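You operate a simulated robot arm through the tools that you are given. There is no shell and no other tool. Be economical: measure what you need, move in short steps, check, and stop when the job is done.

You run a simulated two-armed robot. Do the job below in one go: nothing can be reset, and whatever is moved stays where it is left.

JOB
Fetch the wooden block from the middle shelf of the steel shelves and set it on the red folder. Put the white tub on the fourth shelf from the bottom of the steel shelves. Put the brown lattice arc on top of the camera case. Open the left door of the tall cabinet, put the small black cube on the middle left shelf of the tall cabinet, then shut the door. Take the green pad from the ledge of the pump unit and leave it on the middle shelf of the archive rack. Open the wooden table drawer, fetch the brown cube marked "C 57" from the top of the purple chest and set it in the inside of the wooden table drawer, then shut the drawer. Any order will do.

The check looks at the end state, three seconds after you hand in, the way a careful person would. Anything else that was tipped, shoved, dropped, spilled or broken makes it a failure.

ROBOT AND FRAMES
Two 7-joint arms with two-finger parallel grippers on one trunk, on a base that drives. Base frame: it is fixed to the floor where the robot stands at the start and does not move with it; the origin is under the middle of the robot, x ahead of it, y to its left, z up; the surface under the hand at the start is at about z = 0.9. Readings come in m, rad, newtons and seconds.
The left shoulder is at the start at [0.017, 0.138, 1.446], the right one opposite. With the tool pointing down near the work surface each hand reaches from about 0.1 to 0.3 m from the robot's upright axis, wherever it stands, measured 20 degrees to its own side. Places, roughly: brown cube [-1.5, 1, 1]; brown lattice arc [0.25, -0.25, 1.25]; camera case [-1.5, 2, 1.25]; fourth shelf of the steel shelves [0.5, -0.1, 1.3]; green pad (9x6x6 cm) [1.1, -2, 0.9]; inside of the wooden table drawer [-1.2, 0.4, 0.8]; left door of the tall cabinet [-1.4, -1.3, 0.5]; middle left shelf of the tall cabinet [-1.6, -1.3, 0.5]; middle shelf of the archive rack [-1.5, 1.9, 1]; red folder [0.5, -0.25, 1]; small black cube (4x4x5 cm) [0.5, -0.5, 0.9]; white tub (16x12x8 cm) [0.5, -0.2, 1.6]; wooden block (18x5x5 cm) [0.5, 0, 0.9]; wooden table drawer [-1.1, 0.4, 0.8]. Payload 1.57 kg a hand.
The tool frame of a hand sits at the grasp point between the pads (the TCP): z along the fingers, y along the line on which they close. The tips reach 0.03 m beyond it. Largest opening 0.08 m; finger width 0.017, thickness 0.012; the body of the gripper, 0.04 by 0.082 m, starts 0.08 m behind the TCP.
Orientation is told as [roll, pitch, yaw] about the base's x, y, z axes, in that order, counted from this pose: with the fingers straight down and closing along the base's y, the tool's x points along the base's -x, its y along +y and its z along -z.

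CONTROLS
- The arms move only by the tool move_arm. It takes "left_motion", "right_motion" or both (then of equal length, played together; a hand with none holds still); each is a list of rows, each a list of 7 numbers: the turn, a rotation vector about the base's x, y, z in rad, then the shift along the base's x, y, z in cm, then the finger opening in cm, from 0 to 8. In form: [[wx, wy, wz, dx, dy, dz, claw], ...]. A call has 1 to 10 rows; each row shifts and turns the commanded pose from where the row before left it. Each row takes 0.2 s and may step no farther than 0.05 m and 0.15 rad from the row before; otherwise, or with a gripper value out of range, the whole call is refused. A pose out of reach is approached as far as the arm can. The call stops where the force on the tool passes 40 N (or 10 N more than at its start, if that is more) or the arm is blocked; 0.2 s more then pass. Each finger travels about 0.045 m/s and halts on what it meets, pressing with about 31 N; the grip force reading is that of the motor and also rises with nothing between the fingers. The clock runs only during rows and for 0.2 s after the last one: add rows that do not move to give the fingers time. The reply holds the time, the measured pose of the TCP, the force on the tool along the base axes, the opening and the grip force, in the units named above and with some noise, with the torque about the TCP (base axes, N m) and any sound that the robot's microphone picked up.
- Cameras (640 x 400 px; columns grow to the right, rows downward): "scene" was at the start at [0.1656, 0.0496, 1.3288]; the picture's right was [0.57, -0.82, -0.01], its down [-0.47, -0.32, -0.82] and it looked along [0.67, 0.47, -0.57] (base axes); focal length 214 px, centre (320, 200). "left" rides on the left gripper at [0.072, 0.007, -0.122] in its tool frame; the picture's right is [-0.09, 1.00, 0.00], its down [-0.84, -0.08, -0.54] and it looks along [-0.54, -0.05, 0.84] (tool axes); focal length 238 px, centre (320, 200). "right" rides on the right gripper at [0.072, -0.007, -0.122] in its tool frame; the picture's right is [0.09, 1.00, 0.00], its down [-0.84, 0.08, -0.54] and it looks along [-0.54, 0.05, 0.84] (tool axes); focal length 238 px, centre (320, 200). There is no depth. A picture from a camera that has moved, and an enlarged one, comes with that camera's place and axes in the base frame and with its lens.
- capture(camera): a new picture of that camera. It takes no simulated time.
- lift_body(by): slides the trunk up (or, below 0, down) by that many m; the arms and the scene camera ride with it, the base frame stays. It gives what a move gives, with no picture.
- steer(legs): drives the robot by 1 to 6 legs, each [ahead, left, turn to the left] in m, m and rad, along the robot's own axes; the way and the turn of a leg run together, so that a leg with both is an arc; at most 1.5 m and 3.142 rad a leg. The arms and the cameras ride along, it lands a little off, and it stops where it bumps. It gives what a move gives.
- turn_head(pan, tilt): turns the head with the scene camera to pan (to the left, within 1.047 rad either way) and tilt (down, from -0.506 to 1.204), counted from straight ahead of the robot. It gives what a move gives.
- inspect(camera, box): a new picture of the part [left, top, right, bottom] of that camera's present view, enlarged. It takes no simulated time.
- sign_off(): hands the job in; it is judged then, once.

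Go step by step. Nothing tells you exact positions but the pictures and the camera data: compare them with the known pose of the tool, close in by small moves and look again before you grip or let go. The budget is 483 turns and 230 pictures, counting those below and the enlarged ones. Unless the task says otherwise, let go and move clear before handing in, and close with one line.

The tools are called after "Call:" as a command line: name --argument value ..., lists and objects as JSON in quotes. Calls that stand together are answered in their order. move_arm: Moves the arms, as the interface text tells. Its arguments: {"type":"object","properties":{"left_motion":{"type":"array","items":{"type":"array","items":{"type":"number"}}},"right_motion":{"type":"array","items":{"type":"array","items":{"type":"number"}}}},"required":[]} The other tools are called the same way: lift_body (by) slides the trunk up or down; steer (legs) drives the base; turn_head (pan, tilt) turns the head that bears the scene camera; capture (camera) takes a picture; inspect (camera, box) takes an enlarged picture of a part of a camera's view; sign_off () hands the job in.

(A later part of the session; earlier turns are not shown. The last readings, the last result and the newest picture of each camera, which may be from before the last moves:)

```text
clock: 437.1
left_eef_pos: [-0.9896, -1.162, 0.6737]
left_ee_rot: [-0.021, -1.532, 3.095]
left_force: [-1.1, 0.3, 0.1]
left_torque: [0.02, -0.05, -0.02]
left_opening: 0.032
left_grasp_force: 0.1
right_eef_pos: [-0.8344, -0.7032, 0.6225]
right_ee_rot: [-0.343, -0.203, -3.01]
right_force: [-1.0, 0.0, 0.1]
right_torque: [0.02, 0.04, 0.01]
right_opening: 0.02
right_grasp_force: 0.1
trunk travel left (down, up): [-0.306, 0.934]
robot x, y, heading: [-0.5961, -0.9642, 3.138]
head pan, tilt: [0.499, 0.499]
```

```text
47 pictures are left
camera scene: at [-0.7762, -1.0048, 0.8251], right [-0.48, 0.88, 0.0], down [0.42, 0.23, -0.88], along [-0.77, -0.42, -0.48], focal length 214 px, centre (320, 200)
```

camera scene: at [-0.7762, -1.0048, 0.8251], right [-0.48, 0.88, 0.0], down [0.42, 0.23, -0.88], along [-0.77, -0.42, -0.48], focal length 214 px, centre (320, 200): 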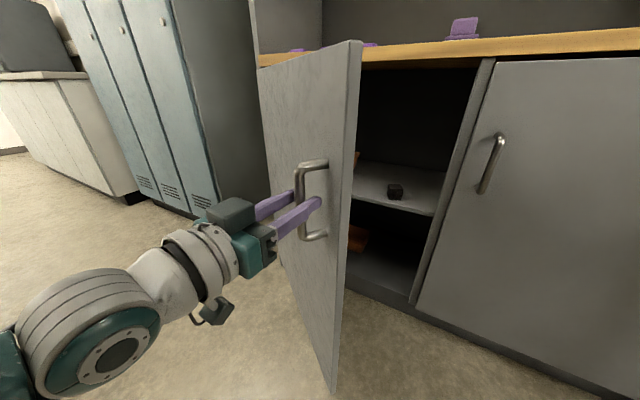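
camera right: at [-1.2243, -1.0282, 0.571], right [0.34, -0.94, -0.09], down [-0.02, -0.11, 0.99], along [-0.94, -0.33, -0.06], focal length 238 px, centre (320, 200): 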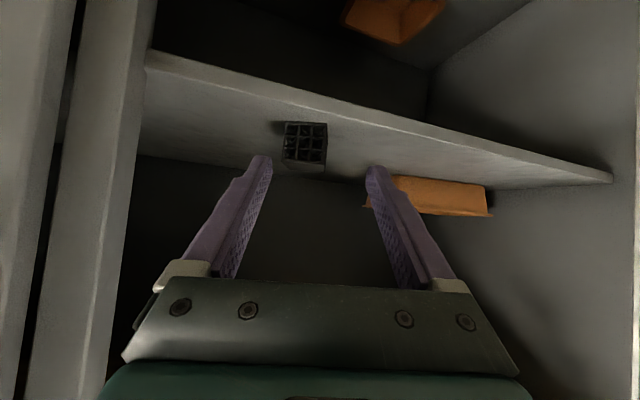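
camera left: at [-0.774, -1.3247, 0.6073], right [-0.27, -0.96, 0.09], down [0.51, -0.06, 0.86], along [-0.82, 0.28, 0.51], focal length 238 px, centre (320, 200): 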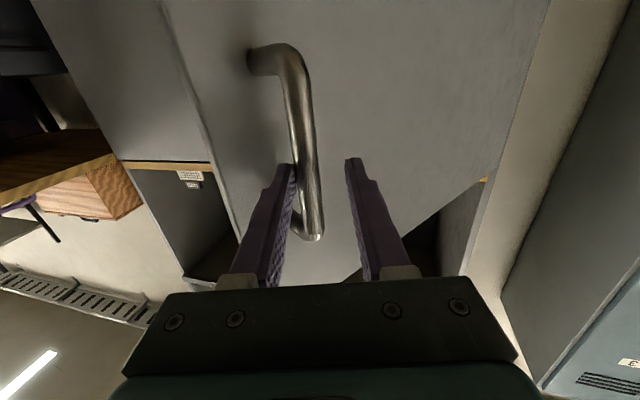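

Works well. Continue closing.

Call:
steer --legs '[[0.06, -0.048, 0], [0.06, -0.035, 0]]'

Call:
steer --legs '[[0.08, -0.03, 0], [0.08, -0.015, 0]]'

Call:
capture --camera "scene"

```text
clock: 438.8
left_eef_pos: [-1.1071, -1.0795, 0.6723]
left_ee_rot: [-0.035, -1.529, 3.108]
left_force: [4.4, 2.7, -1.8]
left_torque: [-0.09, -0.14, -0.33]
left_opening: 0.0339
left_grasp_force: 0.9
right_eef_pos: [-0.9532, -0.6188, 0.6212]
right_ee_rot: [-0.346, -0.2, -3.011]
right_force: [-0.3, 0.2, -0.3]
right_torque: [-0.02, -0.03, 0.02]
right_opening: 0.0199
right_grasp_force: 0.1
trunk travel left (down, up): [-0.306, 0.934]
robot x, y, heading: [-0.7144, -0.8763, 3.142]
head pan, tilt: [0.499, 0.499]
```

```text
clock: 440.5
left_eef_pos: [-1.2688, -1.0323, 0.6723]
left_ee_rot: [-0.103, -1.53, -3.107]
left_force: [2.2, 9.5, 2.1]
left_torque: [-0.07, -0.12, 0.07]
left_opening: 0.0407
left_grasp_force: 5.2
right_eef_pos: [-1.1162, -0.5725, 0.6213]
right_ee_rot: [-0.346, -0.199, -3.009]
right_force: [-0.2, 0.4, 0.5]
right_torque: [0.01, -0.02, 0.0]
right_opening: 0.0201
right_grasp_force: 0.0
trunk travel left (down, up): [-0.306, 0.934]
robot x, y, heading: [-0.8728, -0.8319, -3.141]
head pan, tilt: [0.499, 0.499]
```

```text
46 pictures are left
camera scene: at [-1.0569, -0.8751, 0.8251], right [-0.48, 0.88, 0.0], down [0.42, 0.23, -0.88], along [-0.77, -0.42, -0.48], focal length 214 px, centre (320, 200)
```

scene: 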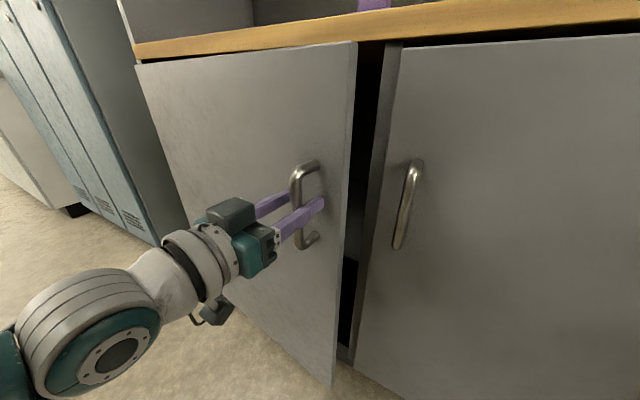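

Nearly closed; push the last centimetres with the arm.

Call:
move_arm --left_motion '[[0, 0, 0, -1.5, 0.3, 0, 4.2], [0, 0, 0, -1.5, 0.3, 0, 4.2], [0, 0, 0, -1.5, 0.2, 0, 4.2], [0, 0, 0, -1.2, 0, 0, 4.2], [0, 0, 0, -1, 0, 0, 4.2], [0, 0, 0, -1, 0, 0, 4.2], [0, 0, 0, -1, 0, 0, 4.2], [0, 0, 0, 0, 0, 0, 4.2]]'

Call:
capture --camera "scene"

```text
clock: 442.1
left_eef_pos: [-1.339, -1.0241, 0.6731]
left_ee_rot: [-0.071, -1.538, -3.142]
left_force: [30.6, 6.6, 3.6]
left_torque: [-0.15, 0.26, 0.99]
left_opening: 0.0475
left_grasp_force: 2.6
right_eef_pos: [-1.1067, -0.5733, 0.6203]
right_ee_rot: [-0.346, -0.195, -3.008]
right_force: [0.8, 0.0, -0.2]
right_torque: [-0.01, -0.01, 0.0]
right_opening: 0.0201
right_grasp_force: 0.1
trunk travel left (down, up): [-0.306, 0.934]
robot x, y, heading: [-0.8744, -0.8321, -3.138]
head pan, tilt: [0.499, 0.499]
stopped in row 7 (left hand): the force on the tool passed its limit at 45 N (the readings are from after the stop); the commanded pose is now the measured one
```

```text
45 pictures are left
camera scene: at [-1.0485, -0.8763, 0.8238], right [-0.48, 0.88, 0.0], down [0.43, 0.23, -0.87], along [-0.77, -0.42, -0.48], focal length 214 px, centre (320, 200)
```

scene: 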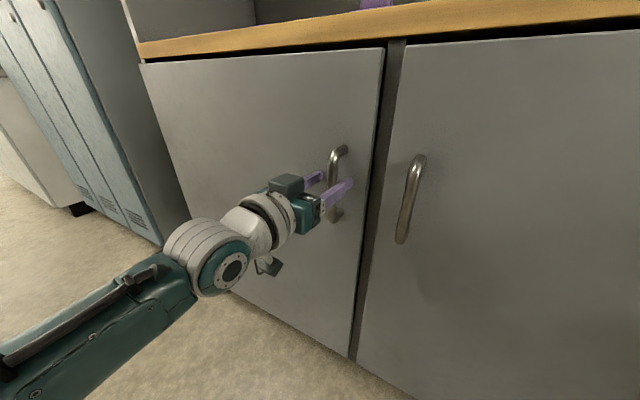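

The left door is closed. Withdraw, back away, and then turn round to look for the pump unit.

Call:
move_arm --left_motion '[[0, 0, 0, 3, 0, 0, 4.6], [0, 0, 0, 4, 0, 0, 4.6], [0, 0, 0, 4, 0, 0, 4.6], [0, 0, 0, 0, 0, 0, 4.6]]'

Call:
steer --legs '[[-0.35, 0, 0]]'

Call:
capture --camera "scene"

```text
clock: 443.1
left_eef_pos: [-1.2411, -1.024, 0.6767]
left_ee_rot: [0.004, -1.542, 3.07]
left_force: [-0.6, -0.1, -0.8]
left_torque: [-0.02, -0.01, -0.02]
left_opening: 0.0459
left_grasp_force: 0.1
right_eef_pos: [-1.1186, -0.5752, 0.622]
right_ee_rot: [-0.344, -0.2, -3.007]
right_force: [0.3, 0.4, 0.1]
right_torque: [0.0, 0.03, -0.02]
right_opening: 0.0199
right_grasp_force: 0.0
trunk travel left (down, up): [-0.306, 0.934]
robot x, y, heading: [-0.8731, -0.8325, -3.14]
head pan, tilt: [0.499, 0.499]
```

```text
clock: 445.3
left_eef_pos: [-0.8967, -1.0255, 0.6763]
left_ee_rot: [-0.009, -1.543, 3.087]
left_force: [0.1, -0.2, 0.5]
left_torque: [0.0, 0.01, 0.02]
left_opening: 0.046
left_grasp_force: 0.1
right_eef_pos: [-0.7753, -0.5747, 0.622]
right_ee_rot: [-0.344, -0.199, -3.001]
right_force: [-0.7, 0.1, -0.2]
right_torque: [0.01, -0.01, 0.01]
right_opening: 0.0199
right_grasp_force: 0.1
trunk travel left (down, up): [-0.306, 0.934]
robot x, y, heading: [-0.533, -0.8336, -3.133]
head pan, tilt: [0.499, 0.499]
```

```text
44 pictures are left
camera scene: at [-0.7137, -0.877, 0.8251], right [-0.49, 0.87, 0.0], down [0.42, 0.23, -0.88], along [-0.77, -0.43, -0.48], focal length 214 px, centre (320, 200)
```

scene: 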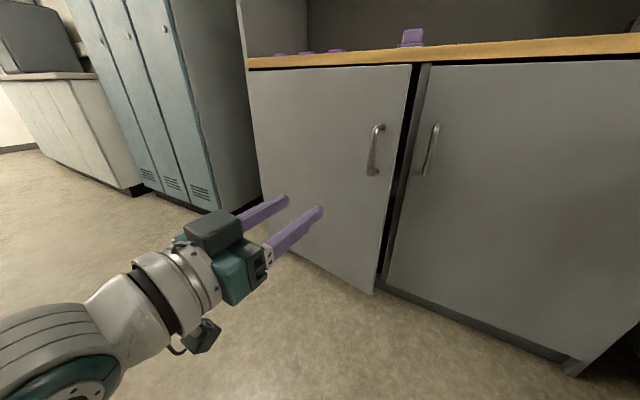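

The door looks slightly ajar (a few degrees). I'll push it again with closed fingers beside the handle.

Call:
move_arm --left_motion '[[0, 0, 0, 0, -2, 0, 2], [0, 0, 0, 0, -2, 0, 0], [0, 0, 0, 0, -1, 0, 0], [0, 0, 0, 0, 0, 0, 0]]'

Call:
steer --legs '[[0.36, 0, 0]]'

Call:
move_arm --left_motion '[[0, 0, 0, -2, 0, 0, 0], [0, 0, 0, -2, 0, 0, 0], [0, 0, 0, -1.5, 0, 0, 0], [0, 0, 0, -1.5, 0, 0, 0], [0, 0, 0, -1, 0, 0, 0], [0, 0, 0, -1, 0, 0, 0], [0, 0, 0, -1, 0, 0, 0], [0, 0, 0, -1, 0, 0, 0], [0, 0, 0, -1, 0, 0, 0], [0, 0, 0, 0, 0, 0, 0]]'

Call:
capture --camera "scene"

```text
clock: 446.3
left_eef_pos: [-0.8963, -1.075, 0.6771]
left_ee_rot: [-0.023, -1.543, 3.103]
left_force: [-0.2, 0.7, 0.8]
left_torque: [0.0, 0.01, 0.06]
left_opening: 0.0002
left_grasp_force: 21.3
right_eef_pos: [-0.7764, -0.5755, 0.6221]
right_ee_rot: [-0.347, -0.199, -3.001]
right_force: [0.0, -0.6, -0.4]
right_torque: [0.01, 0.02, -0.02]
right_opening: 0.0204
right_grasp_force: 0.0
trunk travel left (down, up): [-0.306, 0.934]
robot x, y, heading: [-0.5361, -0.8297, -3.136]
head pan, tilt: [0.499, 0.499]
```

```text
clock: 448.6
left_eef_pos: [-1.2543, -1.077, 0.6766]
left_ee_rot: [-0.01, -1.543, 3.087]
left_force: [-0.3, -0.1, 0.5]
left_torque: [0.01, 0.0, 0.0]
left_opening: 0.0001
left_grasp_force: 21.5
right_eef_pos: [-1.1323, -0.5767, 0.622]
right_ee_rot: [-0.344, -0.199, -3.005]
right_force: [-0.1, 0.8, -0.6]
right_torque: [-0.01, -0.01, -0.03]
right_opening: 0.02
right_grasp_force: 0.1
trunk travel left (down, up): [-0.306, 0.934]
robot x, y, heading: [-0.8909, -0.8311, -3.133]
head pan, tilt: [0.499, 0.499]
```

```text
clock: 450.2
left_eef_pos: [-1.3414, -1.0764, 0.6761]
left_ee_rot: [0.046, -1.548, 3.033]
left_force: [31.5, -1.3, 4.4]
left_torque: [-0.04, 0.31, 0.3]
left_opening: 0.0
left_grasp_force: 21.6
right_eef_pos: [-1.1222, -0.5774, 0.6211]
right_ee_rot: [-0.343, -0.193, -3.0]
right_force: [-0.7, 0.4, 0.5]
right_torque: [0.03, -0.01, 0.01]
right_opening: 0.0199
right_grasp_force: 0.0
trunk travel left (down, up): [-0.306, 0.934]
robot x, y, heading: [-0.8861, -0.8348, -3.134]
head pan, tilt: [0.499, 0.499]
stopped in row 8 (left hand): the force on the tool passed its limit at 46 N (the readings are from after the stop); the commanded pose is now the measured one
```

```text
43 pictures are left
camera scene: at [-1.0613, -0.8801, 0.8238], right [-0.49, 0.87, 0.0], down [0.42, 0.23, -0.87], along [-0.76, -0.43, -0.48], focal length 214 px, centre (320, 200)
```

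scene: 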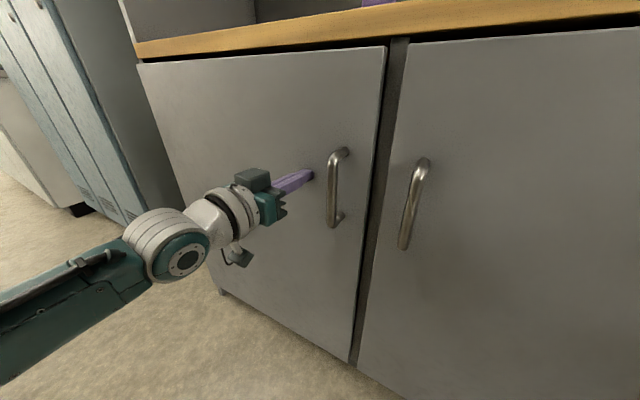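

Closed. Retract straight back and verify.

Call:
move_arm --left_motion '[[0, 0, 0, 3, 0, 0, 0], [0, 0, 0, 4, 0, 0, 0], [0, 0, 0, 4, 0, 0, 0], [0, 0, 0, 0, 0, 0, 0]]'

Call:
steer --legs '[[-0.35, 0, 0]]'

Call:
capture --camera "scene"

```text
clock: 451.2
left_eef_pos: [-1.2422, -1.0745, 0.6789]
left_ee_rot: [0.056, -1.556, 3.018]
left_force: [-0.1, -0.8, 0.0]
left_torque: [-0.05, 0.01, 0.01]
left_opening: 0.0
left_grasp_force: 21.5
right_eef_pos: [-1.1312, -0.577, 0.623]
right_ee_rot: [-0.345, -0.2, -3.002]
right_force: [0.6, 0.2, -0.2]
right_torque: [-0.02, -0.01, -0.01]
right_opening: 0.0198
right_grasp_force: 0.1
trunk travel left (down, up): [-0.306, 0.934]
robot x, y, heading: [-0.8898, -0.8378, -3.13]
head pan, tilt: [0.499, 0.499]
```

```text
clock: 453.5
left_eef_pos: [-0.8955, -1.0716, 0.6783]
left_ee_rot: [0.035, -1.554, 3.039]
left_force: [-0.3, -0.2, 1.6]
left_torque: [0.0, 0.02, 0.0]
left_opening: 0.0
left_grasp_force: 21.2
right_eef_pos: [-0.7835, -0.5745, 0.6214]
right_ee_rot: [-0.344, -0.201, -3.003]
right_force: [0.5, 0.0, -0.3]
right_torque: [-0.05, 0.03, -0.02]
right_opening: 0.0201
right_grasp_force: 0.1
trunk travel left (down, up): [-0.306, 0.934]
robot x, y, heading: [-0.5421, -0.8315, -3.135]
head pan, tilt: [0.499, 0.499]
```

```text
42 pictures are left
camera scene: at [-0.7221, -0.8768, 0.8251], right [-0.48, 0.87, 0.0], down [0.42, 0.23, -0.88], along [-0.77, -0.43, -0.48], focal length 214 px, centre (320, 200)
```

scene: 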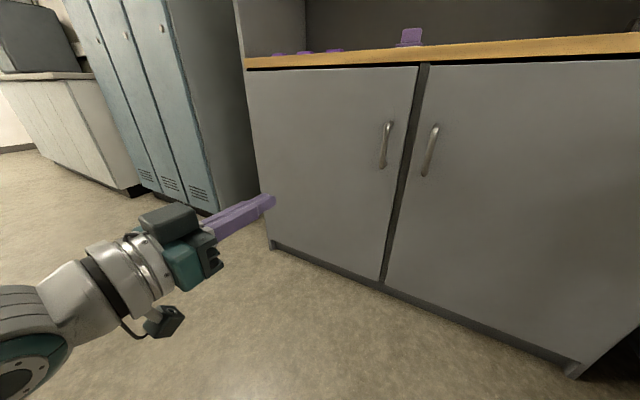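

The cabinet is shut. Now raise the trunk, move toward the right-hand part of the room and turn to look at the pump unit.

Call:
lift_body --by 0.45

Call:
steer --legs '[[-0.1, 0.6, 0], [0, 0, 3.0]]'

Call:
turn_head --pan 0.0 --tilt 0.25

Call:
capture --camera "scene"

```text
refused: 0.45 is not a number from -0.4 to 0.4
```

```text
clock: 464.0
left_eef_pos: [-0.0561, -1.2303, 0.6787]
left_ee_rot: [0.031, -1.555, -0.212]
left_force: [0.0, 0.3, -0.2]
left_torque: [-0.03, 0.0, 0.01]
left_opening: 0.0
left_grasp_force: 21.3
right_eef_pos: [-0.2221, -1.7118, 0.6208]
right_ee_rot: [-0.346, -0.201, 0.026]
right_force: [0.2, -0.3, -0.6]
right_torque: [0.02, 0.01, -0.03]
right_opening: 0.02
right_grasp_force: 0.0
trunk travel left (down, up): [-0.306, 0.934]
robot x, y, heading: [-0.432, -1.4316, -0.106]
head pan, tilt: [0.499, 0.499]
```

```text
clock: 464.9
left_eef_pos: [-0.0554, -1.2293, 0.6785]
left_ee_rot: [0.031, -1.555, -0.212]
left_force: [-0.8, -0.1, -0.4]
left_torque: [0.0, 0.0, -0.01]
left_opening: 0.0
left_grasp_force: 21.6
right_eef_pos: [-0.2223, -1.7105, 0.6217]
right_ee_rot: [-0.346, -0.199, 0.026]
right_force: [0.1, -0.6, -0.2]
right_torque: [-0.02, 0.06, -0.01]
right_opening: 0.0202
right_grasp_force: 0.0
trunk travel left (down, up): [-0.306, 0.934]
robot x, y, heading: [-0.4325, -1.4305, -0.111]
head pan, tilt: [0.0, 0.25]
```

```text
41 pictures are left
camera scene: at [-0.2437, -1.4505, 0.8482], right [-0.11, -0.99, 0.0], down [-0.25, 0.03, -0.97], along [0.96, -0.1, -0.25], focal length 214 px, centre (320, 200)
```

scene: 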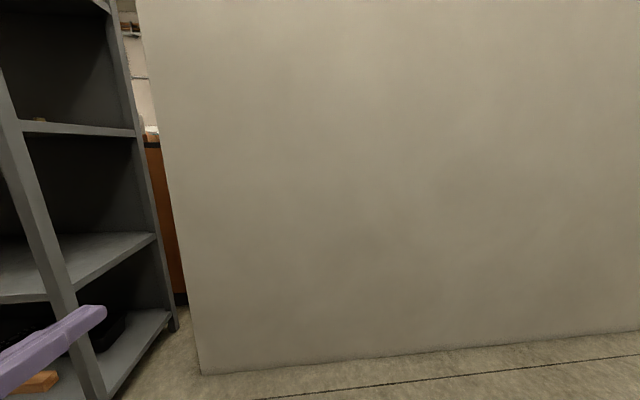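

A partition wall stands between here and the pump unit. I'll raise the trunk, turn toward -y and look for a way round its end.

Call:
lift_body --by 0.4

Call:
steer --legs '[[0, 0, -1.46]]'

Call:
turn_head --pan 0.2 --tilt 0.25

Call:
capture --camera "scene"

```text
clock: 468.7
left_eef_pos: [-0.0554, -1.2305, 1.0779]
left_ee_rot: [0.033, -1.555, -0.213]
left_force: [-0.4, -0.3, -0.2]
left_torque: [-0.01, -0.02, -0.04]
left_opening: 0.0
left_grasp_force: 22.1
right_eef_pos: [-0.2227, -1.7107, 1.0212]
right_ee_rot: [-0.345, -0.201, 0.025]
right_force: [-0.2, -0.1, -0.5]
right_torque: [0.04, -0.01, 0.01]
right_opening: 0.02
right_grasp_force: 0.1
trunk travel left (down, up): [-0.706, 0.534]
robot x, y, heading: [-0.4338, -1.4317, -0.107]
head pan, tilt: [0.0, 0.25]
```

```text
clock: 472.7
left_eef_pos: [-0.1917, -1.7822, 1.0787]
left_ee_rot: [0.036, -1.556, -1.666]
left_force: [-0.1, -0.2, -0.7]
left_torque: [-0.01, 0.0, 0.02]
left_opening: 0.0
left_grasp_force: 21.4
right_eef_pos: [-0.6897, -1.6715, 1.0223]
right_ee_rot: [-0.346, -0.201, -1.427]
right_force: [0.1, 0.4, -0.5]
right_torque: [0.01, -0.02, 0.01]
right_opening: 0.0202
right_grasp_force: 0.1
trunk travel left (down, up): [-0.706, 0.534]
robot x, y, heading: [-0.4331, -1.4266, -1.557]
head pan, tilt: [0.0, 0.25]
```

```text
clock: 473.4
left_eef_pos: [-0.1925, -1.7826, 1.0793]
left_ee_rot: [0.036, -1.555, -1.667]
left_force: [0.7, -1.6, -0.6]
left_torque: [0.03, 0.02, -0.05]
left_opening: 0.0001
left_grasp_force: 21.3
right_eef_pos: [-0.69, -1.6718, 1.022]
right_ee_rot: [-0.344, -0.201, -1.427]
right_force: [0.0, -0.2, 0.1]
right_torque: [0.0, -0.03, -0.01]
right_opening: 0.02
right_grasp_force: 0.1
trunk travel left (down, up): [-0.706, 0.534]
robot x, y, heading: [-0.4337, -1.4285, -1.557]
head pan, tilt: [0.201, 0.25]
```

```text
40 pictures are left
camera scene: at [-0.415, -1.6212, 1.2482], right [-0.98, -0.21, 0.0], down [-0.05, 0.24, -0.97], along [0.2, -0.95, -0.25], focal length 214 px, centre (320, 200)
```

scene: 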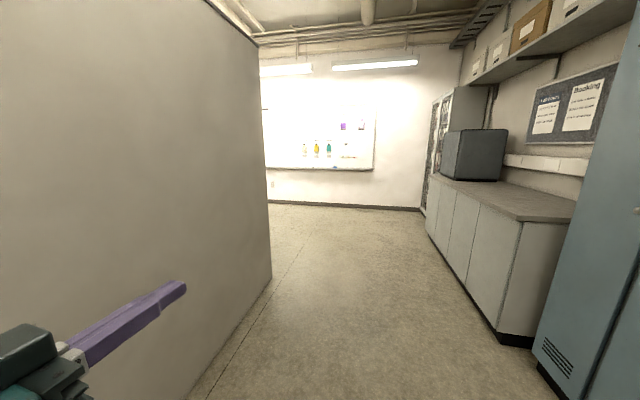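

The wall ends near y = -3.4 with open floor beyond. Drive along and turn left around it.

Call:
steer --legs '[[1.4, 0, 0], [1.0, 0, 0], [0, 0, 1.557]]'

Call:
turn_head --pan 0.3 --tilt 0.25

Call:
capture --camera "scene"

```text
clock: 489.0
left_eef_pos: [-0.0467, -3.5844, 1.0779]
left_ee_rot: [0.03, -1.556, -0.076]
left_force: [-0.1, 0.0, -0.1]
left_torque: [-0.01, 0.0, 0.0]
left_opening: 0.0
left_grasp_force: 21.1
right_eef_pos: [-0.1496, -4.0823, 1.0209]
right_ee_rot: [-0.345, -0.201, 0.16]
right_force: [0.9, -0.4, -0.9]
right_torque: [-0.01, 0.0, 0.0]
right_opening: 0.0203
right_grasp_force: 0.1
trunk travel left (down, up): [-0.706, 0.534]
robot x, y, heading: [-0.3944, -3.8317, 0.033]
head pan, tilt: [0.201, 0.25]
```

```text
clock: 489.7
left_eef_pos: [-0.0467, -3.5837, 1.0781]
left_ee_rot: [0.033, -1.553, -0.078]
left_force: [0.1, 0.7, -0.5]
left_torque: [-0.02, -0.01, 0.01]
left_opening: 0.0002
left_grasp_force: 21.1
right_eef_pos: [-0.1476, -4.0829, 1.0212]
right_ee_rot: [-0.345, -0.2, 0.159]
right_force: [0.1, -0.3, -0.2]
right_torque: [0.01, 0.01, 0.03]
right_opening: 0.0198
right_grasp_force: 0.0
trunk travel left (down, up): [-0.706, 0.534]
robot x, y, heading: [-0.3935, -3.8289, 0.028]
head pan, tilt: [0.3, 0.25]
```

```text
39 pictures are left
camera scene: at [-0.2089, -3.7994, 1.2482], right [0.32, -0.95, 0.0], down [-0.23, -0.08, -0.97], along [0.92, 0.31, -0.25], focal length 214 px, centre (320, 200)
```

scene: 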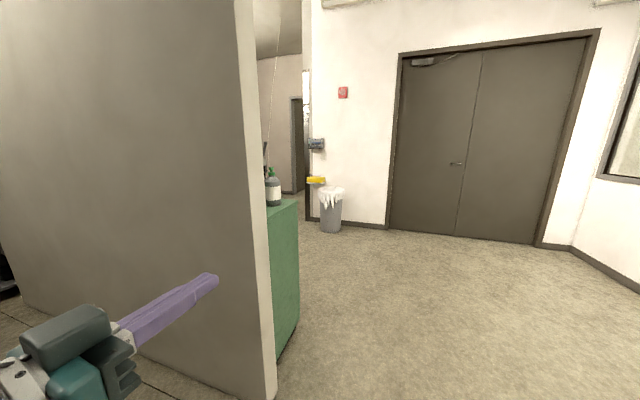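

There is a green cabinet just behind the wall end. Drive on to x ≈ 1.7 and turn to face +y.

Call:
steer --legs '[[1.3, -0.05, 0], [0.8, 0, 0], [0, 0, 1.54]]'

Call:
turn_head --pan 0.3 --tilt 0.25

Call:
capture --camera "scene"

```text
clock: 503.8
left_eef_pos: [1.4641, -3.4548, 1.0783]
left_ee_rot: [0.025, -1.553, 1.455]
left_force: [0.2, -0.1, 0.0]
left_torque: [-0.02, 0.0, 0.0]
left_opening: 0.0
left_grasp_force: 21.5
right_eef_pos: [1.9573, -3.5784, 1.0218]
right_ee_rot: [-0.345, -0.201, 1.687]
right_force: [-0.2, 0.3, -0.4]
right_torque: [-0.01, 0.02, 0.0]
right_opening: 0.0199
right_grasp_force: 0.0
trunk travel left (down, up): [-0.706, 0.534]
robot x, y, heading: [1.7011, -3.8101, 1.553]
head pan, tilt: [0.3, 0.25]
```

```text
clock: 504.4
left_eef_pos: [1.463, -3.4545, 1.0784]
left_ee_rot: [0.024, -1.553, 1.457]
left_force: [0.2, 0.4, 0.0]
left_torque: [0.05, 0.02, 0.05]
left_opening: 0.0
left_grasp_force: 21.1
right_eef_pos: [1.9583, -3.5775, 1.0217]
right_ee_rot: [-0.345, -0.201, 1.685]
right_force: [-0.1, 0.2, 0.6]
right_torque: [0.03, -0.01, 0.0]
right_opening: 0.02
right_grasp_force: 0.1
trunk travel left (down, up): [-0.706, 0.534]
robot x, y, heading: [1.6981, -3.8162, 1.555]
head pan, tilt: [0.3, 0.25]
```

```text
38 pictures are left
camera scene: at [1.6691, -3.6253, 1.2482], right [0.96, 0.28, 0.0], down [0.07, -0.24, -0.97], along [-0.27, 0.93, -0.25], focal length 214 px, centre (320, 200)
```

scene: 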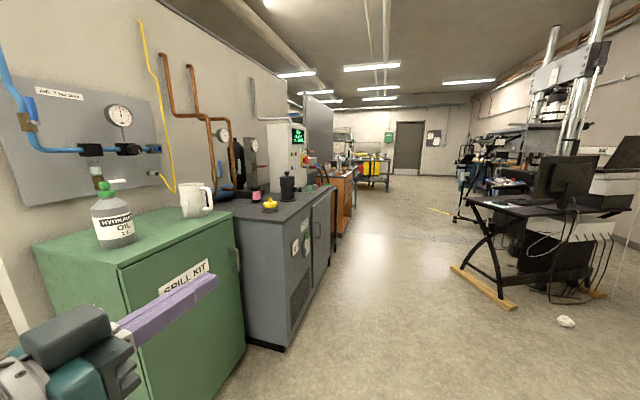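

I see the spill kit and then the grey pump unit with a control box. Drive ahead and turn to face it.

Call:
steer --legs '[[1.5, -0.1, 0], [0.2, 0, 0], [0, 0, 1.57]]'

Call:
turn_head --pan 0.0 --tilt 0.35

Call:
capture --camera "scene"

```text
refused: leg 1 is longer than a leg can be; nothing moved
```

```text
clock: 505.2
left_eef_pos: [1.4629, -3.4548, 1.078]
left_ee_rot: [0.023, -1.553, 1.457]
left_force: [-0.6, 0.0, -0.1]
left_torque: [-0.03, -0.02, 0.03]
left_opening: 0.0002
left_grasp_force: 21.4
right_eef_pos: [1.9572, -3.5775, 1.0218]
right_ee_rot: [-0.345, -0.2, 1.684]
right_force: [0.3, -0.3, -0.3]
right_torque: [-0.03, 0.04, 0.01]
right_opening: 0.0201
right_grasp_force: 0.1
trunk travel left (down, up): [-0.706, 0.534]
robot x, y, heading: [1.6943, -3.8124, 1.556]
head pan, tilt: [0.0, 0.351]
```

```text
37 pictures are left
camera scene: at [1.6967, -3.6219, 1.2388], right [1.0, -0.02, 0.0], down [-0.01, -0.34, -0.94], along [0.01, 0.94, -0.34], focal length 214 px, centre (320, 200)
```

scene: 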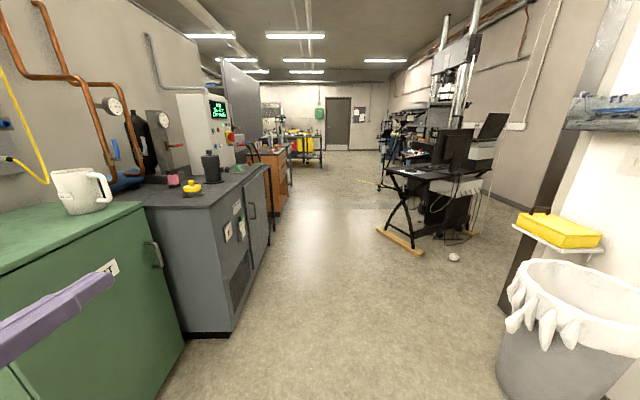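

Call:
steer --legs '[[1.0, -0.05, 0], [0.75, 0, 0], [0, 0, 1.57]]'

Call:
turn_head --pan 0.0 --tilt 0.35

Call:
capture --camera "scene"

```text
clock: 517.9
left_eef_pos: [1.4141, -2.2961, 1.0791]
left_ee_rot: [0.021, -1.553, 3.027]
left_force: [1.0, 0.5, -0.1]
left_torque: [-0.01, -0.02, 0.0]
left_opening: 0.0001
left_grasp_force: 21.9
right_eef_pos: [1.5401, -1.8042, 1.0213]
right_ee_rot: [-0.345, -0.202, -3.032]
right_force: [0.3, -0.2, -1.0]
right_torque: [-0.01, 0.01, 0.01]
right_opening: 0.0199
right_grasp_force: 0.1
trunk travel left (down, up): [-0.706, 0.534]
robot x, y, heading: [1.7729, -2.0696, 3.122]
head pan, tilt: [0.0, 0.351]
```

```text
clock: 518.5
left_eef_pos: [1.4146, -2.2965, 1.0783]
left_ee_rot: [0.021, -1.553, 3.026]
left_force: [-0.2, -0.3, -1.0]
left_torque: [0.0, 0.03, -0.02]
left_opening: 0.0002
left_grasp_force: 21.2
right_eef_pos: [1.5406, -1.804, 1.0223]
right_ee_rot: [-0.345, -0.201, -3.032]
right_force: [-0.2, 0.1, 0.2]
right_torque: [0.0, 0.0, -0.02]
right_opening: 0.0201
right_grasp_force: 0.1
trunk travel left (down, up): [-0.706, 0.534]
robot x, y, heading: [1.7741, -2.0681, 3.12]
head pan, tilt: [0.0, 0.351]
```

```text
36 pictures are left
camera scene: at [1.5809, -2.0639, 1.2388], right [0.02, 1.0, 0.0], down [0.34, -0.01, -0.94], along [-0.94, 0.02, -0.34], focal length 214 px, centre (320, 200)
```

scene: 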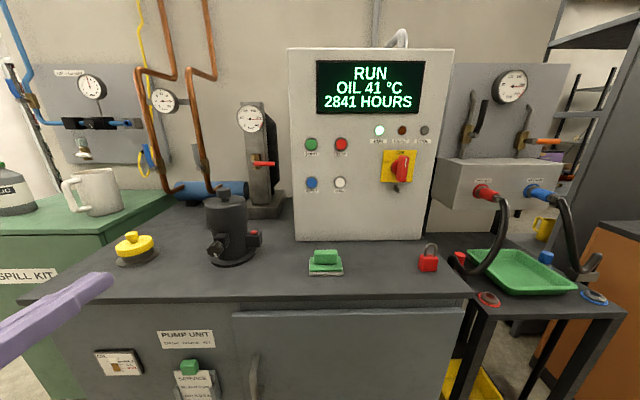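

The green pad sits on the ledge in front of the control box at (325,262). Zooming in.

Call:
inspect --camera "scene" --box '[270, 225, 390, 300]'

```text
5.33 times, centred on (330, 262) of scene
camera zoom: at [1.5809, -2.0639, 1.2388], right [0.02, 1.0, 0.0], down [0.34, -0.01, -0.94], along [-0.94, 0.02, -0.34], focal length 1144 px, centre (267, -133)
```

zoom: 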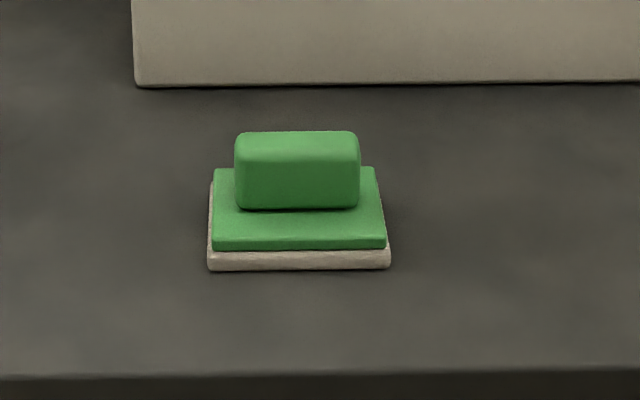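

The pad has a 6 cm-wide grip block; I'll take it by closing along y. Re-pose the right hand to pitch -0.95.

Call:
move_arm --right_motion '[[-0.056, 0.118, -0.01, -2.5, 0, 1, 8], [-0.056, 0.118, -0.01, -2.5, 0, 1, 8], [-0.056, 0.118, -0.01, -2.5, 0, 1, 8], [-0.056, 0.118, -0.01, -2.5, 0, 0, 8], [-0.056, 0.118, -0.01, -2.5, 0, 0, 8], [-0.056, 0.118, -0.01, -2.5, 0, 0, 8], [0, 0, 0, 0, 0, 0, 8]]'

```text
clock: 520.1
left_eef_pos: [1.4143, -2.2977, 1.0789]
left_ee_rot: [0.019, -1.553, 3.03]
left_force: [-0.2, -0.1, 0.4]
left_torque: [0.01, 0.02, 0.01]
left_opening: 0.0001
left_grasp_force: 21.0
right_eef_pos: [1.3905, -1.8033, 1.0521]
right_ee_rot: [0.076, -0.908, 2.949]
right_force: [-0.3, -0.2, -0.1]
right_torque: [-0.01, -0.03, 0.02]
right_opening: 0.0801
right_grasp_force: 0.2
trunk travel left (down, up): [-0.706, 0.534]
robot x, y, heading: [1.7739, -2.0677, 3.127]
head pan, tilt: [0.0, 0.351]
```

Call:
move_arm --right_motion '[[0.024, 0, 0.065, -3, -2, -1, 8], [0.023, 0, 0.065, -3, -2, -1, 8], [0, 0, 0, -3, -2, -1, 8], [0, 0, 0, -2, -1.5, -1, 8], [0, 0, 0, 0, 0, 0, 8]]'

Call:
steer --legs '[[0.1, 0.16, 0.015]]'

Call:
capture --camera "right"

```text
clock: 521.3
left_eef_pos: [1.4142, -2.2978, 1.0775]
left_ee_rot: [0.02, -1.552, 3.027]
left_force: [0.5, 0.4, 0.2]
left_torque: [-0.01, -0.02, -0.01]
left_opening: 0.0003
left_grasp_force: 21.5
right_eef_pos: [1.2792, -1.8805, 1.0115]
right_ee_rot: [-0.001, -0.912, -3.141]
right_force: [0.7, -0.2, -0.2]
right_torque: [0.03, 0.01, 0.01]
right_opening: 0.0797
right_grasp_force: 0.0
trunk travel left (down, up): [-0.706, 0.534]
robot x, y, heading: [1.7724, -2.0642, 3.119]
head pan, tilt: [0.0, 0.351]
```

```text
clock: 522.8
left_eef_pos: [1.316, -2.4588, 1.0777]
left_ee_rot: [0.01, -1.553, 3.049]
left_force: [0.0, 0.3, 0.0]
left_torque: [0.01, 0.02, 0.01]
left_opening: 0.0001
left_grasp_force: 21.3
right_eef_pos: [1.1757, -2.0429, 1.012]
right_ee_rot: [-0.002, -0.912, -3.13]
right_force: [-0.6, 0.7, 0.3]
right_torque: [-0.02, 0.0, -0.01]
right_opening: 0.0801
right_grasp_force: 0.0
trunk travel left (down, up): [-0.706, 0.534]
robot x, y, heading: [1.6727, -2.2275, 3.131]
head pan, tilt: [0.0, 0.351]
```

```text
34 pictures are left
camera right: at [1.3166, -2.0343, 1.0305], right [0.07, -0.99, -0.07], down [-0.08, -0.08, 0.99], along [-0.99, -0.06, -0.09], focal length 238 px, centre (320, 200)
```

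right: 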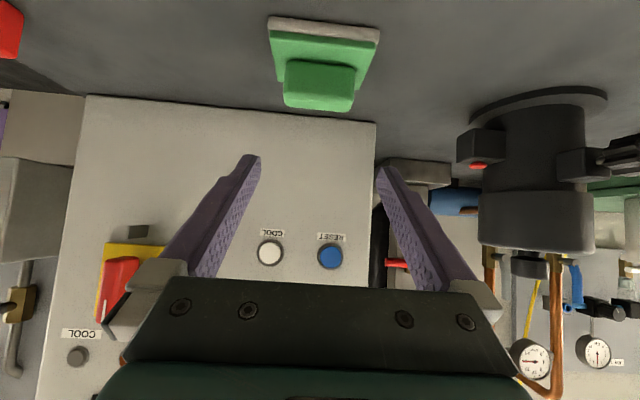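

The grip block is centred. Drive 7 cm ahead, then descend around it.

Call:
steer --legs '[[0.075, 0, 0]]'

Call:
move_arm --right_motion '[[0, 0, 0, -0.3, 0.2, -3, 8], [0, 0, 0, -0.5, 0, -3, 8], [0, 0, 0, -0.5, 0, -2, 8], [0, 0, 0, 0, 0, -1.2, 8], [0, 0, 0, 0, 0, 0, 8]]'

Call:
capture --camera "right"

```text
clock: 523.9
left_eef_pos: [1.2414, -2.4566, 1.0781]
left_ee_rot: [0.002, -1.553, 3.057]
left_force: [0.1, 0.2, -0.3]
left_torque: [0.03, 0.0, -0.01]
left_opening: 0.0
left_grasp_force: 20.9
right_eef_pos: [1.1015, -2.0419, 1.0111]
right_ee_rot: [-0.002, -0.911, -3.129]
right_force: [-0.2, -0.7, -0.6]
right_torque: [0.03, -0.03, 0.02]
right_opening: 0.0801
right_grasp_force: 0.2
trunk travel left (down, up): [-0.706, 0.534]
robot x, y, heading: [1.5984, -2.2252, 3.132]
head pan, tilt: [0.0, 0.351]
```

```text
clock: 525.1
left_eef_pos: [1.2409, -2.4575, 1.079]
left_ee_rot: [0.002, -1.555, 3.056]
left_force: [-0.2, -0.5, 0.8]
left_torque: [0.0, -0.02, -0.01]
left_opening: 0.0002
left_grasp_force: 21.6
right_eef_pos: [1.0876, -2.0397, 0.9187]
right_ee_rot: [-0.003, -0.912, -3.129]
right_force: [0.1, 0.7, 0.2]
right_torque: [-0.02, -0.02, 0.03]
right_opening: 0.0799
right_grasp_force: 0.0
trunk travel left (down, up): [-0.706, 0.534]
robot x, y, heading: [1.6015, -2.2259, 3.131]
head pan, tilt: [0.0, 0.351]
```

```text
33 pictures are left
camera right: at [1.2293, -2.0308, 0.9385], right [0.07, -1.0, -0.07], down [-0.08, -0.08, 0.99], along [-0.99, -0.06, -0.09], focal length 238 px, centre (320, 200)
```

right: 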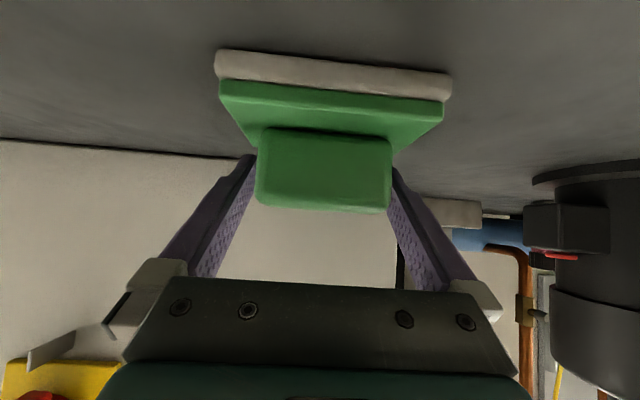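

The grip block is between the fingers. Close and lift.

Call:
move_arm --right_motion '[[0, 0, 0, 0, 0, -0.3, 7], [0, 0, 0, 0, 0, 0, 6], [0, 0, 0, 0, 0, 0, 5], [0, 0, 0, 0, 0, 0, 5], [0, 0, 0, 0, 0, 0, 5], [0, 0, 0, 0, 0, 1.5, 5], [0, 0, 0, 0, 0, 2, 5], [0, 0, 0, 0, 0, 2, 5], [0, 0, 0, 0, 0, 0, 5]]'

Call:
capture --camera "right"

```text
clock: 527.1
left_eef_pos: [1.2428, -2.4585, 1.0776]
left_ee_rot: [0.003, -1.554, 3.056]
left_force: [0.2, 0.1, -0.5]
left_torque: [0.0, 0.02, 0.02]
left_opening: 0.0
left_grasp_force: 20.8
right_eef_pos: [1.0889, -2.0427, 0.9723]
right_ee_rot: [-0.002, -0.911, -3.13]
right_force: [-0.2, -0.3, 0.4]
right_torque: [-0.01, 0.05, 0.0]
right_opening: 0.0583
right_grasp_force: 30.8
trunk travel left (down, up): [-0.706, 0.534]
robot x, y, heading: [1.5986, -2.2252, 3.13]
head pan, tilt: [0.0, 0.351]
```

```text
32 pictures are left
camera right: at [1.229, -2.0328, 0.9905], right [0.07, -0.99, -0.07], down [-0.08, -0.08, 0.99], along [-0.99, -0.06, -0.09], focal length 238 px, centre (320, 200)
```

right: 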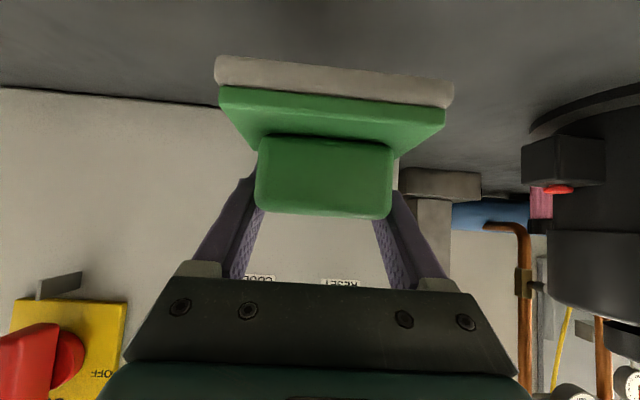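

The pad is held. Back off, tuck it in, and drive back around the wall.

Call:
steer --legs '[[-0.3, 0, 0]]'

Call:
move_arm --right_motion '[[0, 0, 0, 3, 1, 2, 5], [0, 0, 0, 3, 1, 2, 5], [0, 0, 0, 3, 1, 2, 5], [0, 0, 0, 3, 1, 2, 5], [0, 0, 0, 0, 0, 0, 5]]'

Call:
steer --legs '[[0, 0, 1.58], [1.3, 0, 0], [0.3, 0, 0], [0, 0, -1.57]]'

```text
clock: 529.1
left_eef_pos: [1.5428, -2.461, 1.0781]
left_ee_rot: [0.007, -1.552, 3.054]
left_force: [-0.3, -0.2, -0.4]
left_torque: [0.01, 0.02, -0.03]
left_opening: 0.0
left_grasp_force: 21.1
right_eef_pos: [1.3896, -2.0442, 0.9705]
right_ee_rot: [-0.002, -0.912, -3.132]
right_force: [0.4, -0.9, -0.3]
right_torque: [0.02, 0.04, -0.01]
right_opening: 0.0582
right_grasp_force: 31.4
trunk travel left (down, up): [-0.706, 0.534]
robot x, y, heading: [1.9026, -2.2241, 3.134]
head pan, tilt: [0.0, 0.351]
```

```text
clock: 530.3
left_eef_pos: [1.542, -2.4604, 1.0781]
left_ee_rot: [0.002, -1.553, 3.055]
left_force: [0.0, -1.2, -0.4]
left_torque: [0.0, -0.01, 0.01]
left_opening: 0.0002
left_grasp_force: 21.4
right_eef_pos: [1.5116, -2.0049, 1.0522]
right_ee_rot: [0.0, -0.91, -3.131]
right_force: [0.0, 0.4, -1.0]
right_torque: [-0.02, 0.02, 0.02]
right_opening: 0.0582
right_grasp_force: 30.9
trunk travel left (down, up): [-0.706, 0.534]
robot x, y, heading: [1.9, -2.2238, 3.134]
head pan, tilt: [0.0, 0.351]
```

```text
clock: 546.2
left_eef_pos: [1.5469, -4.0713, 1.0788]
left_ee_rot: [0.009, -1.554, 3.049]
left_force: [-0.2, 1.4, 0.8]
left_torque: [-0.01, -0.04, -0.02]
left_opening: 0.0
left_grasp_force: 21.6
right_eef_pos: [1.5143, -3.6148, 1.0514]
right_ee_rot: [-0.001, -0.911, -3.132]
right_force: [0.3, 1.3, -1.1]
right_torque: [0.05, 0.04, -0.04]
right_opening: 0.0585
right_grasp_force: 31.7
trunk travel left (down, up): [-0.706, 0.534]
robot x, y, heading: [1.9038, -3.837, 3.132]
head pan, tilt: [0.0, 0.351]
```

Call:
steer --legs '[[0.3, 0.25, 0], [1.2, 0, 0], [0.85, 0, 0], [0, 0, -1.565], [1.2, 0, 0], [1.2, 0, 0]]'

Call:
turn_head --pan 0.0 --tilt 0.35

Call:
capture --camera "scene"

```text
clock: 573.6
left_eef_pos: [-0.6452, -1.2681, 1.0781]
left_ee_rot: [0.009, -1.554, 1.466]
left_force: [-0.8, 0.0, -0.1]
left_torque: [-0.02, -0.03, 0.02]
left_opening: 0.0
left_grasp_force: 21.3
right_eef_pos: [-0.1885, -1.2429, 1.0518]
right_ee_rot: [-0.002, -0.912, 1.57]
right_force: [0.5, -0.4, -0.2]
right_torque: [0.03, 0.01, 0.0]
right_opening: 0.0585
right_grasp_force: 31.0
trunk travel left (down, up): [-0.706, 0.534]
robot x, y, heading: [-0.4173, -1.6312, 1.548]
head pan, tilt: [0.0, 0.351]
```

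```text
clock: 574.2
left_eef_pos: [-0.6453, -1.2703, 1.0794]
left_ee_rot: [0.014, -1.553, 1.463]
left_force: [-0.4, 0.5, 0.5]
left_torque: [-0.02, 0.01, 0.02]
left_opening: 0.0
left_grasp_force: 21.3
right_eef_pos: [-0.1886, -1.2424, 1.0521]
right_ee_rot: [-0.002, -0.91, 1.569]
right_force: [0.0, -0.1, 0.0]
right_torque: [0.01, 0.02, -0.04]
right_opening: 0.0584
right_grasp_force: 31.4
trunk travel left (down, up): [-0.706, 0.534]
robot x, y, heading: [-0.4159, -1.6316, 1.548]
head pan, tilt: [0.0, 0.351]
```

```text
31 pictures are left
camera scene: at [-0.4124, -1.4377, 1.2388], right [1.0, -0.02, 0.0], down [-0.01, -0.34, -0.94], along [0.02, 0.94, -0.34], focal length 214 px, centre (320, 200)
```

scene: 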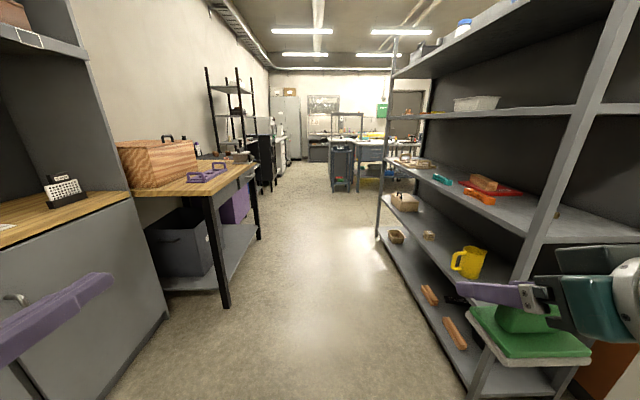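

Clear aisle. Drive on, then turn and strafe in front of the rack.

Call:
steer --legs '[[1.3, 0, 0.02], [1.25, 0, 0], [0, 0, 1.575], [0.1, -0.5, 0], [0.05, -0.47, 0]]'

Call:
turn_head --pan 0.0 --tilt 0.35

Call:
capture --camera "scene"

```text
clock: 595.4
left_eef_pos: [-0.9298, 1.6382, 1.078]
left_ee_rot: [0.016, -1.552, 3.046]
left_force: [1.0, 0.2, 0.0]
left_torque: [-0.03, 0.0, -0.01]
left_opening: 0.0003
left_grasp_force: 21.1
right_eef_pos: [-0.9634, 2.0934, 1.0517]
right_ee_rot: [0.0, -0.911, -3.128]
right_force: [0.1, 0.7, 0.1]
right_torque: [-0.01, 0.05, 0.02]
right_opening: 0.0585
right_grasp_force: 31.0
trunk travel left (down, up): [-0.706, 0.534]
robot x, y, heading: [-0.5706, 1.8744, 3.137]
head pan, tilt: [0.0, 0.351]
```

```text
clock: 596.0
left_eef_pos: [-0.9297, 1.6385, 1.0776]
left_ee_rot: [0.02, -1.553, 3.041]
left_force: [0.1, 0.2, 0.3]
left_torque: [-0.01, 0.02, 0.03]
left_opening: 0.0002
left_grasp_force: 21.5
right_eef_pos: [-0.9647, 2.0931, 1.0516]
right_ee_rot: [-0.001, -0.911, -3.128]
right_force: [-0.4, 0.5, -1.4]
right_torque: [0.02, 0.03, 0.03]
right_opening: 0.0584
right_grasp_force: 30.9
trunk travel left (down, up): [-0.706, 0.534]
robot x, y, heading: [-0.5743, 1.8709, 3.136]
head pan, tilt: [0.0, 0.351]
```

```text
30 pictures are left
camera scene: at [-0.767, 1.8738, 1.2388], right [0.01, 1.0, 0.0], down [0.34, 0.0, -0.94], along [-0.94, 0.01, -0.34], focal length 214 px, centre (320, 200)
```

scene: 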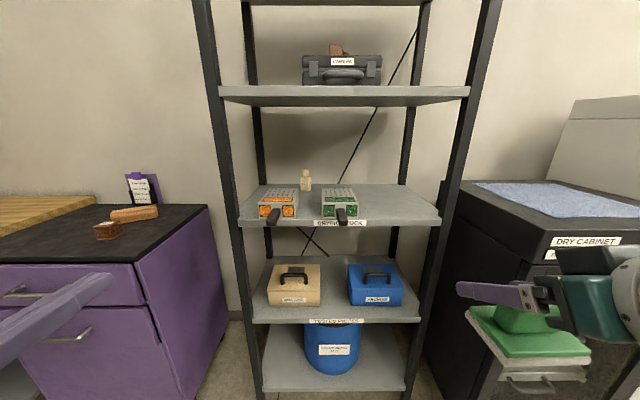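

Middle shelf top ≈ 0.98; its right side is free (y 2.0–2.2). Raise and extend the right hand; swing the left hand outward to miss the rack's left post.

Call:
move_arm --right_motion '[[0, 0, 0, -3, 0, 1.5, 5], [0, 0, 0, -3, 0, 1.5, 5], [0, 0, 0, -3, 0, 1.5, 5], [0, 0, 0, -2, 0, 0, 5], [0, 0, 0, 0, 0, 0, 5]]' --left_motion '[[0, 0, 0, 0, -3, 1, 0], [0, 0, 0, 0, -3, 1, 0], [0, 0, 0, 0, -3, 1, 0], [0, 0, 0, 0, -3, 1, 0], [0, 0, 0, 0, 0, 0, 0]]'

Call:
steer --legs '[[0.2, -0.005, 0]]'

Call:
turn_head --pan -0.2 --tilt 0.35

Call:
capture --camera "scene"

Call:
capture --camera "right"

```text
clock: 597.2
left_eef_pos: [-0.9305, 1.5183, 1.115]
left_ee_rot: [0.013, -1.552, 3.049]
left_force: [0.8, -1.3, -0.1]
left_torque: [-0.01, 0.01, 0.04]
left_opening: 0.0
left_grasp_force: 21.0
right_eef_pos: [-1.0738, 2.093, 1.0972]
right_ee_rot: [0.0, -0.911, -3.127]
right_force: [0.1, 0.0, -0.4]
right_torque: [-0.01, 0.04, 0.0]
right_opening: 0.0585
right_grasp_force: 30.7
trunk travel left (down, up): [-0.706, 0.534]
robot x, y, heading: [-0.5722, 1.8708, 3.132]
head pan, tilt: [0.0, 0.351]
```

```text
clock: 598.8
left_eef_pos: [-1.1279, 1.526, 1.1151]
left_ee_rot: [0.014, -1.554, 3.049]
left_force: [0.2, 0.0, -0.2]
left_torque: [-0.02, -0.03, 0.03]
left_opening: 0.0
left_grasp_force: 21.5
right_eef_pos: [-1.2714, 2.1003, 1.0963]
right_ee_rot: [0.001, -0.91, -3.128]
right_force: [1.1, -0.4, 0.1]
right_torque: [0.01, 0.01, 0.01]
right_opening: 0.0582
right_grasp_force: 30.8
trunk travel left (down, up): [-0.706, 0.534]
robot x, y, heading: [-0.7707, 1.8808, 3.138]
head pan, tilt: [0.0, 0.351]
```

```text
clock: 599.5
left_eef_pos: [-1.1286, 1.5257, 1.1152]
left_ee_rot: [0.019, -1.554, 3.042]
left_force: [-0.2, -0.4, 0.2]
left_torque: [0.02, -0.05, -0.01]
left_opening: 0.0002
left_grasp_force: 21.2
right_eef_pos: [-1.2711, 2.0995, 1.0962]
right_ee_rot: [0.0, -0.91, -3.127]
right_force: [-0.2, -0.6, -0.1]
right_torque: [0.03, 0.04, -0.03]
right_opening: 0.0583
right_grasp_force: 30.7
trunk travel left (down, up): [-0.706, 0.534]
robot x, y, heading: [-0.7726, 1.8781, 3.135]
head pan, tilt: [-0.201, 0.351]
```

```text
29 pictures are left
camera scene: at [-0.9628, 1.8988, 1.2388], right [0.21, 0.98, 0.0], down [0.34, -0.07, -0.94], along [-0.92, 0.19, -0.34], focal length 214 px, centre (320, 200)
```

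scene: 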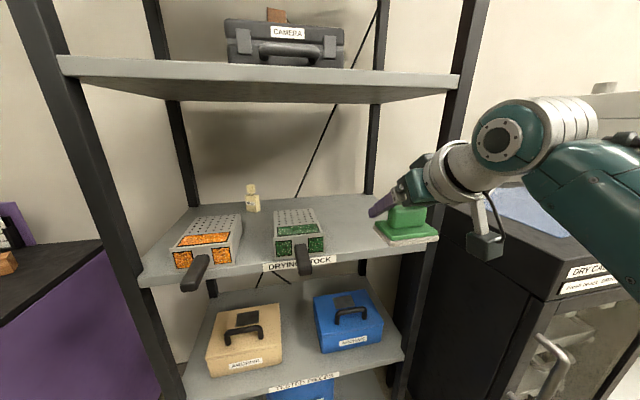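

```text
28 pictures are left
camera right: at [-1.1307, 2.1089, 1.1162], right [0.07, -0.99, -0.07], down [-0.08, -0.08, 0.99], along [-0.99, -0.06, -0.09], focal length 238 px, centre (320, 200)
```

right: 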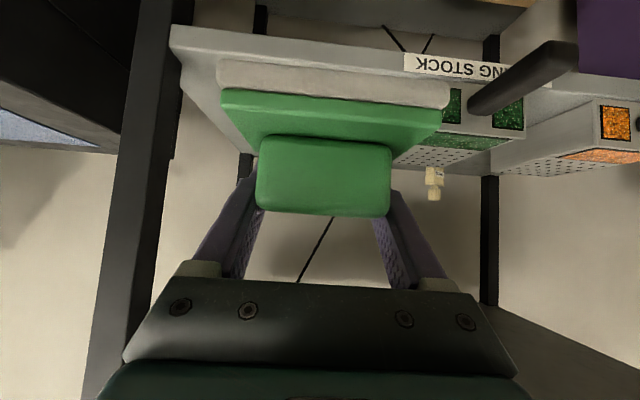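

Well centred between the post and the green box. Drive ahead 0.17 m.

Call:
steer --legs '[[0.17, 0, 0.003]]'

Call:
capture --camera "scene"

```text
clock: 601.0
left_eef_pos: [-1.2981, 1.5265, 1.1156]
left_ee_rot: [0.012, -1.555, 3.051]
left_force: [-0.4, 0.7, -0.4]
left_torque: [-0.01, 0.02, 0.0]
left_opening: 0.0002
left_grasp_force: 21.0
right_eef_pos: [-1.4409, 2.1002, 1.0967]
right_ee_rot: [0.0, -0.91, -3.127]
right_force: [-0.2, 0.1, -0.4]
right_torque: [-0.02, 0.01, 0.01]
right_opening: 0.0587
right_grasp_force: 30.5
trunk travel left (down, up): [-0.706, 0.534]
robot x, y, heading: [-0.944, 1.883, 3.135]
head pan, tilt: [-0.201, 0.351]
```

```text
27 pictures are left
camera scene: at [-1.133, 1.8997, 1.2388], right [0.21, 0.98, 0.0], down [0.34, -0.07, -0.94], along [-0.92, 0.19, -0.34], focal length 214 px, centre (320, 200)
```

scene: 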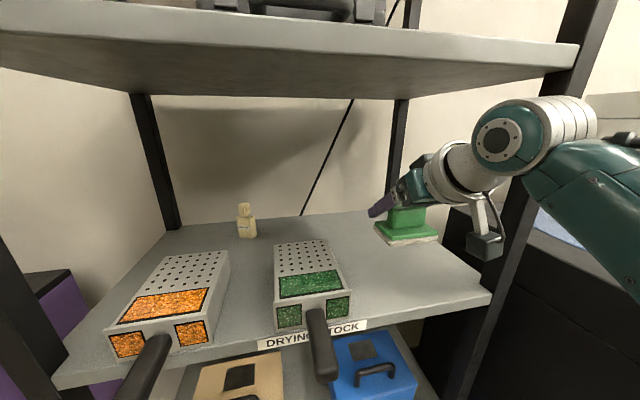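

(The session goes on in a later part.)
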